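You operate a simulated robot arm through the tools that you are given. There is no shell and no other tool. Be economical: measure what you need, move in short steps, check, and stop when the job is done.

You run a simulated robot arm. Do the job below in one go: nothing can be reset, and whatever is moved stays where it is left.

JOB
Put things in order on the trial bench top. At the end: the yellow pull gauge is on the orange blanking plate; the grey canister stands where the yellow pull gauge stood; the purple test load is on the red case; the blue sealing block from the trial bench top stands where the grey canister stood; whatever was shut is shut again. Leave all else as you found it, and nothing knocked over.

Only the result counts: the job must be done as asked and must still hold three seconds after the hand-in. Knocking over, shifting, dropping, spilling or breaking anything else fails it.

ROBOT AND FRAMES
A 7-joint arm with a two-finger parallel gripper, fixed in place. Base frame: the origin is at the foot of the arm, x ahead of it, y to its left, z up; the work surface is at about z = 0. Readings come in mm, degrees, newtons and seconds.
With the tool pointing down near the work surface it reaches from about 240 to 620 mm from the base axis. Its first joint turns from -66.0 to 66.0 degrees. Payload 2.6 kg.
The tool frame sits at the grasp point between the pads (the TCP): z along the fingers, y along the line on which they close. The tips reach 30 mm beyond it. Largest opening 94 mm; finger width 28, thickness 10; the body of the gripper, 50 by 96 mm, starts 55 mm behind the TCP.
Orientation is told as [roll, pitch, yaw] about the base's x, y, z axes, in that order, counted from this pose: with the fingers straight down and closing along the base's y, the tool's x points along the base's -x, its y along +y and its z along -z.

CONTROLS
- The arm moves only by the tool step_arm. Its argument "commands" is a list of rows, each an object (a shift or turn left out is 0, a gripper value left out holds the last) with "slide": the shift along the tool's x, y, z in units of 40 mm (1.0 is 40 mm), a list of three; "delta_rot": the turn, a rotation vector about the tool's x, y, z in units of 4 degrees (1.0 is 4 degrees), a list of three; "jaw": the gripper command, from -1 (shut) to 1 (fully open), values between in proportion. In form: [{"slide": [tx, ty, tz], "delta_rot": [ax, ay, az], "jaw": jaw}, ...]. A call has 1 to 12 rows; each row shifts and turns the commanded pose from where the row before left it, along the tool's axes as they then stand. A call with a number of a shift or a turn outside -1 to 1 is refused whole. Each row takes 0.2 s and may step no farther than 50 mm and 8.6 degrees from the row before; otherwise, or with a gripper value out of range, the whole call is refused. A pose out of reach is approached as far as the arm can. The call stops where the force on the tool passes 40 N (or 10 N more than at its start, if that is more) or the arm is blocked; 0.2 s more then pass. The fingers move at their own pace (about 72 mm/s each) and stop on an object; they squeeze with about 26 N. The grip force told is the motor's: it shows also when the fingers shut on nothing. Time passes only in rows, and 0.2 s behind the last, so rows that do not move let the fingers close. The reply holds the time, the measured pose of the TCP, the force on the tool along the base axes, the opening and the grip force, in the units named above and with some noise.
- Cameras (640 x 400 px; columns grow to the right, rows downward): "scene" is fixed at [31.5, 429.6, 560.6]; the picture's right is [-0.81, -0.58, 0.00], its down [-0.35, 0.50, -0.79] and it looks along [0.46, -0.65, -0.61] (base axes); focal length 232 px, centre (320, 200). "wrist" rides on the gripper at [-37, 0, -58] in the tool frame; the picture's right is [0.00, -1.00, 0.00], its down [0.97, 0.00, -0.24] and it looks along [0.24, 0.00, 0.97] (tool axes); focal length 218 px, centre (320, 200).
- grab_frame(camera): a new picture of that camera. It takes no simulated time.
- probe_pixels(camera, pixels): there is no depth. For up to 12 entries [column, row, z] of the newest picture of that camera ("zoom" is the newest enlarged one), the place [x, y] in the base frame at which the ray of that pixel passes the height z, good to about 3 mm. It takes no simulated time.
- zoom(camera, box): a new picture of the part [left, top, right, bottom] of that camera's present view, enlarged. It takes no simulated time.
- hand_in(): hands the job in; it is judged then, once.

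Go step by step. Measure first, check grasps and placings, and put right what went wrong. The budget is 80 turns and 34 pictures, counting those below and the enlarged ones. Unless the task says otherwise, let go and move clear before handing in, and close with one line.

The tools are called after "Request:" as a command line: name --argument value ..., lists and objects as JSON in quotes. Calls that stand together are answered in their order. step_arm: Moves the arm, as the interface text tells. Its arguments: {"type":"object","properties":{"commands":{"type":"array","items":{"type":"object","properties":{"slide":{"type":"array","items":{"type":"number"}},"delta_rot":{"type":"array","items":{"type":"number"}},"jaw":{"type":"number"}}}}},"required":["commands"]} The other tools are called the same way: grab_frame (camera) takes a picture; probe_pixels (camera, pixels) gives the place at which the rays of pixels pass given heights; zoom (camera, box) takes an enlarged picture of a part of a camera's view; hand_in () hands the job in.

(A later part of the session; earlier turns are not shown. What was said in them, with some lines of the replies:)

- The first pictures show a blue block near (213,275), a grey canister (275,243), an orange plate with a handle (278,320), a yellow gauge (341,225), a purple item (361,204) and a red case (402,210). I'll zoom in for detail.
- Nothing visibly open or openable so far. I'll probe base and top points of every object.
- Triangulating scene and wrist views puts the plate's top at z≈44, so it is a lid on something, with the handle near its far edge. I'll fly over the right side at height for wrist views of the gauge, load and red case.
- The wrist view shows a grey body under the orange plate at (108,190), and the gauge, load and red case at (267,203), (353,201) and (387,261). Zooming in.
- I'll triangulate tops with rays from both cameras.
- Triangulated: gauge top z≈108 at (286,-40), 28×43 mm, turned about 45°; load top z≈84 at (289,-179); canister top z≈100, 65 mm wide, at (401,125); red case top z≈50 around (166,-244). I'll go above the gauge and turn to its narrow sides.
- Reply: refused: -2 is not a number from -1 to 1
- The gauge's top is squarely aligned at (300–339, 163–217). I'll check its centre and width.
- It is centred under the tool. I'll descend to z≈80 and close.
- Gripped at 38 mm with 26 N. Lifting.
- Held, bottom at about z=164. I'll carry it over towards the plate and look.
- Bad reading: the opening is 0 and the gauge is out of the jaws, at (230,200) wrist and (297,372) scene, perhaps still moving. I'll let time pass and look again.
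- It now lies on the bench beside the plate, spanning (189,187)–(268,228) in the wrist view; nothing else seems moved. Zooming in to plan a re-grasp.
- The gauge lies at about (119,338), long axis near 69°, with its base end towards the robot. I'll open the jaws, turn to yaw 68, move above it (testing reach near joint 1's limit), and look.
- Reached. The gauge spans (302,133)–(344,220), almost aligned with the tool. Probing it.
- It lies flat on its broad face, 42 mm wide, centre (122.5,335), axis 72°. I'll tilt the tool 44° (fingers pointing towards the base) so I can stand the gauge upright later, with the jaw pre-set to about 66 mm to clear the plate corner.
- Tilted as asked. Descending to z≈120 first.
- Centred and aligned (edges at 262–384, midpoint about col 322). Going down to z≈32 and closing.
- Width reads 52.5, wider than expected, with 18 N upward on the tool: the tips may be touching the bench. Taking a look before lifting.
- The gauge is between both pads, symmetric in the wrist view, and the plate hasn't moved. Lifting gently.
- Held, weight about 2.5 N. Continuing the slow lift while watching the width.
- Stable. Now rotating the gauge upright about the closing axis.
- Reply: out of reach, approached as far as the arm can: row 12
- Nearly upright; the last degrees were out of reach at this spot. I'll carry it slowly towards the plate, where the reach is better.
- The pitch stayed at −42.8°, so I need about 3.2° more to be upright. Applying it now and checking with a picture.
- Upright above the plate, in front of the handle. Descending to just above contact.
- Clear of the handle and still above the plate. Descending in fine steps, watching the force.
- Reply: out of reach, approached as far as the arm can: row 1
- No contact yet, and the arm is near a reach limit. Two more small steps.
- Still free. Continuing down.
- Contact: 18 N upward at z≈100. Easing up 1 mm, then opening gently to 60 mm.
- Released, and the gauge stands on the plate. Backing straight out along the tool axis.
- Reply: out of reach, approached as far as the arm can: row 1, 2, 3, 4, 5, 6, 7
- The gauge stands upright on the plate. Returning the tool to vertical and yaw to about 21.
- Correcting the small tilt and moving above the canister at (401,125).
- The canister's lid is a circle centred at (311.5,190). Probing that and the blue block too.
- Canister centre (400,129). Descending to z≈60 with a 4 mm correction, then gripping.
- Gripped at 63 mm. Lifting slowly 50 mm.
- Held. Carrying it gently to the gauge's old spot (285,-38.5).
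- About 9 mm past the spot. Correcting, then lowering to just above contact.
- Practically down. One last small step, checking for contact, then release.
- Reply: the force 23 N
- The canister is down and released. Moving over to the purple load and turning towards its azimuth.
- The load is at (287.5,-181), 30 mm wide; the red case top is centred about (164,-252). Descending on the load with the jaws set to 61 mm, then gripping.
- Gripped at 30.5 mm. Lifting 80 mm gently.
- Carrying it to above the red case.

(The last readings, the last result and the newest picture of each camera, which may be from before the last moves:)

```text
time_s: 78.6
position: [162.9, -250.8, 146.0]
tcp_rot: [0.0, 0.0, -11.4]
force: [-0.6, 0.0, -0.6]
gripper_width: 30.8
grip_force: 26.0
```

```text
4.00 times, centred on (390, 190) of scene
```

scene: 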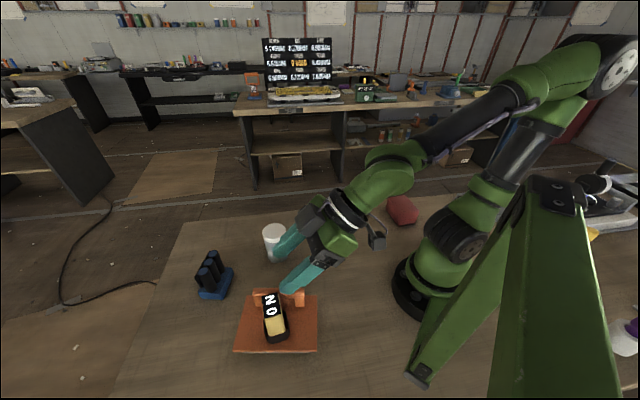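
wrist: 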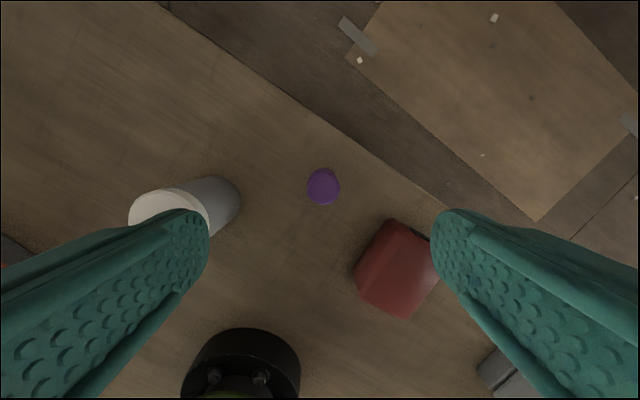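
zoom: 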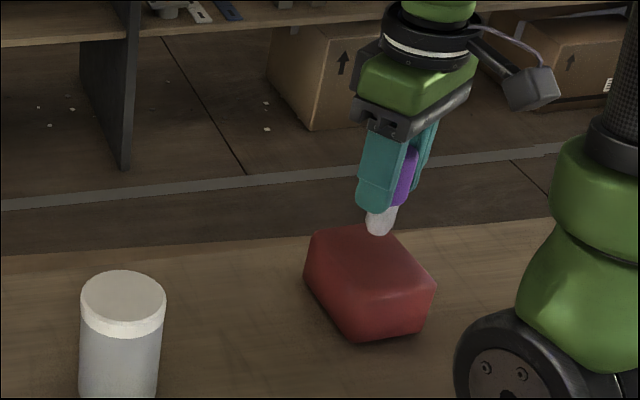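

The load hangs right over the case's top face (the drop lands near (377,258), face centre about (372,262)). Lowering in small steps.

Request:
step_arm --commands '[{"slide": [0, 0, 0.1]}, {"slide": [0, 0, 0.2]}, {"slide": [0, 0, 0.2]}, {"slide": [0, 0, 0.1]}, {}]'

Request:
step_arm --commands '[{"slide": [0, 0, 0.05]}, {}]'

Request:
step_arm --commands '[{"slide": [0, 0, 0.05]}, {}]'

```text
time_s: 79.8
position: [163.0, -251.4, 123.0]
tcp_rot: [-0.1, 0.1, -11.4]
force: [-0.3, 0.0, -1.7]
gripper_width: 30.6
grip_force: 25.9
```

```text
time_s: 80.4
position: [164.2, -251.9, 123.0]
tcp_rot: [0.0, -0.2, -11.5]
force: [-1.1, 6.0, 28.1]
gripper_width: 30.7
grip_force: 26.1
```

```text
time_s: 80.7
position: [164.0, -253.0, 121.4]
tcp_rot: [-0.1, -0.3, -11.6]
force: [-2.3, 2.5, 8.5]
gripper_width: 30.3
grip_force: 25.8
stopped in row 1: the force on the tool passed its limit (the readings are from after the stop); the commanded pose is now the measured one
```

Contact: the case top is at about z=61. Opening gently, then rising.

Request:
step_arm --commands '[{"jaw": -0.3}, {"jaw": -0.25}, {"jaw": 0}, {"jaw": 0.3}, {}, {"slide": [0, 0, -0.3]}, {"slide": [0, 0, -0.6]}, {"slide": [0, 0, -0.9]}, {"slide": [0, 0, -0.9]}, {}]'

Request:
zoom --camera "scene" --box '[310, 150, 450, 260]'

```text
time_s: 82.9
position: [165.2, -252.2, 229.9]
tcp_rot: [-0.1, -0.2, -11.5]
force: [-0.7, 0.5, -0.5]
gripper_width: 60.8
grip_force: 0.0
```

```text
3.64 times, centred on (380, 205) of scene
```

zoom: 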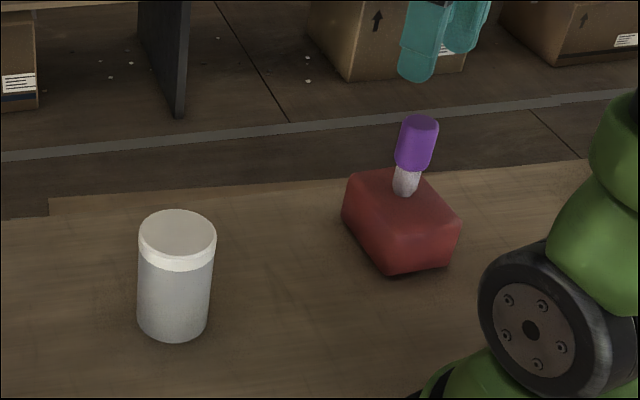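

The load stands on the case and the canister is upright. Heading to the blue block, in two legs at height.

Request:
step_arm --commands '[{"slide": [-0.548, 0.7575, -0.12], "jaw": 1}, {"slide": [-0.548, 0.7575, -0.12]}, {"slide": [-0.548, 0.7575, -0.12]}, {"slide": [-0.548, 0.7575, -0.12]}, {"slide": [-0.548, 0.7575, -0.12]}, {"slide": [-0.548, 0.7575, -0.12]}]'

Request:
step_arm --commands '[{"slide": [-0.056, 0.98, 0]}, {"slide": [-0.056, 0.98, 0]}, {"slide": [-0.056, 0.98, 0]}, {"slide": [-0.056, 0.98, 0]}, {"slide": [-0.056, 0.98, 0]}, {"slide": [-0.056, 0.98, 0]}, {"slide": [-0.056, 0.98, 0]}, {"slide": [-0.056, 0.98, 0]}, {"slide": [-0.056, 0.98, 0]}, {"slide": [-0.056, 0.98, 0]}, {}]'

Request:
grab_frame --camera "wrist"

```text
time_s: 84.3
position: [330.8, -98.8, 259.9]
tcp_rot: [-0.1, -0.1, -11.6]
force: [0.3, 1.0, 0.2]
gripper_width: 94.2
grip_force: 0.0
```

```text
time_s: 86.7
position: [430.0, 282.0, 257.0]
tcp_rot: [-0.1, -0.2, -11.6]
force: [-0.2, -0.4, -0.7]
gripper_width: 93.9
grip_force: 0.1
```

```text
4 pictures are left
```

wrist: 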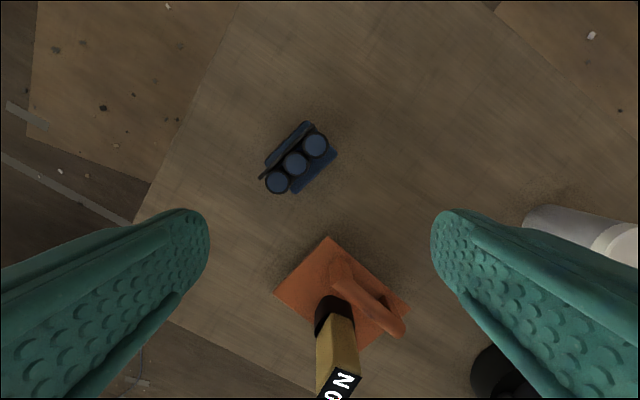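

The block is at (300,160), with three tubes in a row, a back panel, and the blue base towards the lower right. Zooming in once.

Request:
zoom --camera "wrist" --box '[250, 110, 350, 205]'

```text
4.21 times, centred on (300, 158) of wrist
```

zoom: 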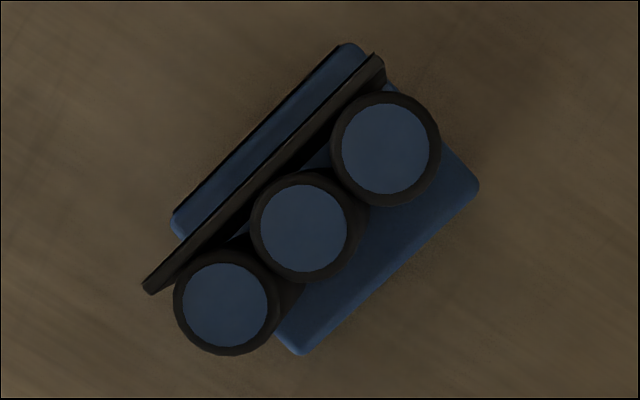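

Tube tops at zoom (225,305), (305,227), (385,150). Triangulating heights and the block's footprint.

Request:
probe_pixels --camera "zoom" --pixels '[[305, 227, 70], [305, 227, 100], [225, 305, 85], [385, 150, 85], [345, 43, 15], [478, 185, 15], [300, 355, 15], [170, 220, 15], [150, 290, 80], [378, 62, 80], [305, 280, 85], [345, 268, 85]]'

Request:
probe_pixels --camera "scene" --pixels '[[208.8, 262, 70], [208.8, 262, 100], [203.8, 271.9, 85], [213.7, 253.4, 85]]'

```text
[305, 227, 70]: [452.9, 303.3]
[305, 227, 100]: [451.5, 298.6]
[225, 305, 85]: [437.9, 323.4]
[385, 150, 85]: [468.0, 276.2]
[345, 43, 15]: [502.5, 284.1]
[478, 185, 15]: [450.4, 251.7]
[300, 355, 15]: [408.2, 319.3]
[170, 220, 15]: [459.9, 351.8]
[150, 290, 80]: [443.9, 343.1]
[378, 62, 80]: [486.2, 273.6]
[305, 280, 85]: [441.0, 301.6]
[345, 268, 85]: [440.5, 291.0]
```

```text
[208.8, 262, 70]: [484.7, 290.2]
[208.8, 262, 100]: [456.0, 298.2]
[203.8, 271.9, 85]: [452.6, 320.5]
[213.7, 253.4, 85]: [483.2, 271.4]
```

Tubes are 104 mm tall; base 61×80 mm centred at (455,302); the tube-and-panel stack is about 32 mm thick. I'll turn to yaw −58 to grip across the stack.

Request:
step_arm --commands '[{"delta_rot": [0, 0, 1]}, {"delta_rot": [0, 0, 1]}, {"delta_rot": [0, 0, 1]}, {"delta_rot": [0, 0, 1]}, {"delta_rot": [0, 0, 1]}, {"delta_rot": [0, 0, 1]}, {"delta_rot": [0, 0, 1]}, {"delta_rot": [0, 0, 1]}, {"delta_rot": [0, 0, 1]}, {"delta_rot": [0, 0, 1]}, {"delta_rot": [0, 0, 1]}, {"delta_rot": [0, 0, 0.6]}]'

Request:
step_arm --commands '[{"slide": [0.09, 0.746, 0]}, {"slide": [0, 0, 0.9]}, {"slide": [0, 0, 0.9]}, {"jaw": 0.6}, {}]'

Request:
grab_frame --camera "wrist"

```text
time_s: 89.3
position: [428.0, 279.5, 258.2]
tcp_rot: [0.0, -0.2, -58.0]
force: [0.1, 0.5, -1.2]
gripper_width: 94.0
grip_force: 0.1
```

```text
time_s: 90.5
position: [453.3, 296.5, 184.9]
tcp_rot: [0.1, -0.2, -57.9]
force: [-0.1, 0.0, -0.4]
gripper_width: 75.4
grip_force: 0.0
```

```text
2 pictures are left
```

wrist: 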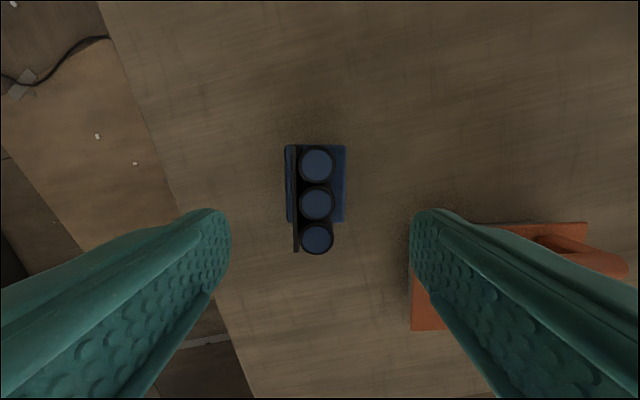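

Well aligned. Probing the middle tube, the stack edges and the base edges.

Request:
probe_pixels --camera "wrist" --pixels '[[317, 203, 104], [300, 203, 104], [334, 203, 104], [294, 203, 95], [286, 185, 15], [346, 185, 15], [316, 146, 15], [286, 222, 15], [346, 222, 15], [286, 146, 15], [346, 146, 15]]'

```text
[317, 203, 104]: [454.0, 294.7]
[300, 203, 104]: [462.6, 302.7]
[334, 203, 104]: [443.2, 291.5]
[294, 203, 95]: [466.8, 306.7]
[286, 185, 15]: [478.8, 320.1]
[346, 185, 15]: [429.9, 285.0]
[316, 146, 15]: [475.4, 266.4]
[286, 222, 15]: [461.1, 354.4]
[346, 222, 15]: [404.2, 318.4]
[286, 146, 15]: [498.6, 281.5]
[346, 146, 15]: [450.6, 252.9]
```

The block's base centre (454,302) coincides with the tool axis after a 5 mm correction. Descending to z≈62 and gripping.

Request:
step_arm --commands '[{"slide": [0.11, 0.07, 0]}, {"slide": [0, 0, 0.8]}, {"slide": [0, 0, 0.8]}, {"slide": [0, 0, 0.8]}, {"slide": [0, 0, 0.4]}, {"slide": [0, 0, 0.28]}, {}, {"jaw": -1}, {}, {}, {}]'

```text
time_s: 92.9
position: [452.9, 302.0, 63.4]
tcp_rot: [0.1, -0.3, -58.0]
force: [1.7, 1.0, 2.9]
gripper_width: 34.2
grip_force: 25.6
```

Gripped at 34 mm, matching the stack. Lifting slowly 40 mm.

Request:
step_arm --commands '[{"slide": [0, 0, -0.05]}, {"slide": [0, 0, -0.1]}, {"slide": [0, 0, -0.15]}, {"slide": [0, 0, -0.2]}, {"slide": [0, 0, -0.2]}, {"slide": [0, 0, -0.15]}, {"slide": [0, 0, -0.1]}, {"slide": [0, 0, -0.05]}, {}]'

```text
time_s: 94.9
position: [453.9, 302.3, 101.5]
tcp_rot: [0.1, -0.1, -58.0]
force: [1.2, 0.5, -2.4]
gripper_width: 34.1
grip_force: 26.1
```

Held. Carrying it gently to the canister's old spot (400,128.5).

Request:
step_arm --commands '[{"slide": [-0.0675, -0.078, 0]}, {"slide": [-0.135, -0.156, 0]}, {"slide": [-0.27, -0.312, 0]}, {"slide": [-0.27, -0.312, 0]}, {"slide": [-0.27, -0.312, 0]}, {"slide": [-0.27, -0.312, 0]}, {"slide": [-0.135, -0.156, 0]}, {"slide": [-0.0675, -0.078, 0]}]'

Request:
step_arm --commands '[{"slide": [-0.0675, -0.078, 0]}, {"slide": [-0.135, -0.156, 0]}, {"slide": [-0.27, -0.312, 0]}, {"slide": [-0.27, -0.312, 0]}, {"slide": [-0.27, -0.312, 0]}, {"slide": [-0.27, -0.312, 0]}, {"slide": [-0.135, -0.156, 0]}, {"slide": [-0.0675, -0.078, 0]}, {}]'

```text
time_s: 96.7
position: [426.7, 216.3, 101.9]
tcp_rot: [0.0, -0.1, -57.9]
force: [-0.2, 0.6, -2.2]
gripper_width: 34.2
grip_force: 25.6
```

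```text
time_s: 98.7
position: [399.1, 129.0, 101.4]
tcp_rot: [0.2, -0.2, -58.0]
force: [0.1, -0.5, -1.8]
gripper_width: 34.2
grip_force: 25.4
```

On the spot. Lowering about 36 mm, then small steps.

Request:
step_arm --commands '[{"slide": [0, 0, 0.1]}, {"slide": [0, 0, 0.2]}, {"slide": [0, 0, 0.25]}, {"slide": [0, 0, 0.2]}, {"slide": [0, 0, 0.1]}, {"slide": [0, 0, 0.05]}, {}]'

Request:
step_arm --commands '[{"slide": [0, 0, 0.03]}, {}]'

Request:
step_arm --commands '[{"slide": [0, 0, 0.025]}, {}]'

```text
time_s: 100.3
position: [400.7, 130.5, 67.8]
tcp_rot: [0.1, -0.2, -58.0]
force: [0.3, 0.0, -1.3]
gripper_width: 34.1
grip_force: 25.9
```

```text
time_s: 100.9
position: [399.6, 129.9, 65.2]
tcp_rot: [0.2, -0.1, -58.0]
force: [0.7, 0.3, -3.0]
gripper_width: 34.1
grip_force: 25.9
```

```text
time_s: 101.5
position: [399.5, 128.6, 65.1]
tcp_rot: [0.2, -0.3, -58.0]
force: [1.5, 0.8, -2.6]
gripper_width: 34.2
grip_force: 25.6
```

Request:
step_arm --commands '[{"slide": [0, 0, 0.025]}, {}]'

Request:
step_arm --commands '[{"slide": [0, 0, 0.025]}, {}]'

```text
time_s: 102.1
position: [400.1, 129.1, 63.4]
tcp_rot: [0.1, -0.3, -58.1]
force: [-0.5, 0.0, -1.4]
gripper_width: 34.3
grip_force: 26.1
```

```text
time_s: 102.7
position: [400.4, 130.1, 63.5]
tcp_rot: [0.1, -0.2, -58.0]
force: [-6.7, -3.1, 16.0]
gripper_width: 34.0
grip_force: 26.4
```

Contact at 16 N. Opening gently and rising clear.

Request:
step_arm --commands '[{"jaw": -0.24}, {"jaw": -0.18}, {"jaw": 0.1}, {"jaw": 0.5}, {}, {"slide": [0, 0, -0.3]}, {"slide": [0, 0, -0.6]}, {"slide": [0, 0, -0.9]}, {"slide": [0, 0, -0.9]}, {"slide": [0, 0, -0.9]}, {"slide": [0, 0, -0.9]}, {}]'

Request:
grab_frame --camera "scene"

```text
time_s: 105.3
position: [399.5, 131.1, 245.0]
tcp_rot: [0.2, -0.2, -57.8]
force: [-0.1, 0.5, -0.4]
gripper_width: 70.3
grip_force: 0.0
```

```text
1 pictures are left
```

scene: 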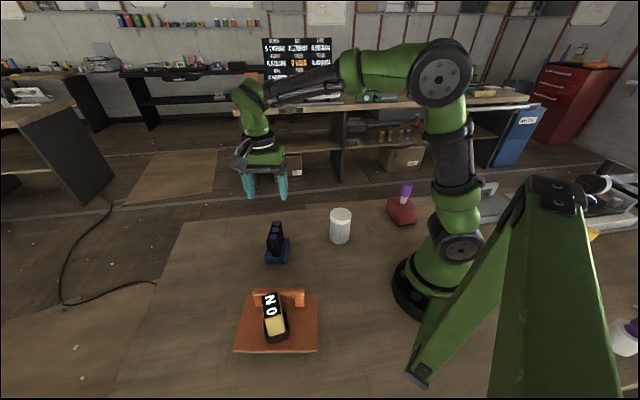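

The scene shows the gauge upright on the plate (272,318), the canister on the gauge's old spot (341,226), the load on the red case (405,205) and the blue block on the canister's old spot (277,245). The plate lid is still in place and the gripper is clear, so I'm handing in.

Request:
hand_in

```text
The job is handed in.
```

The job is handed in: all four items are where you asked and the orange plate was never lifted, but the gauge slipped from the gripper once and landed on the bench before I stood it upright on the plate.
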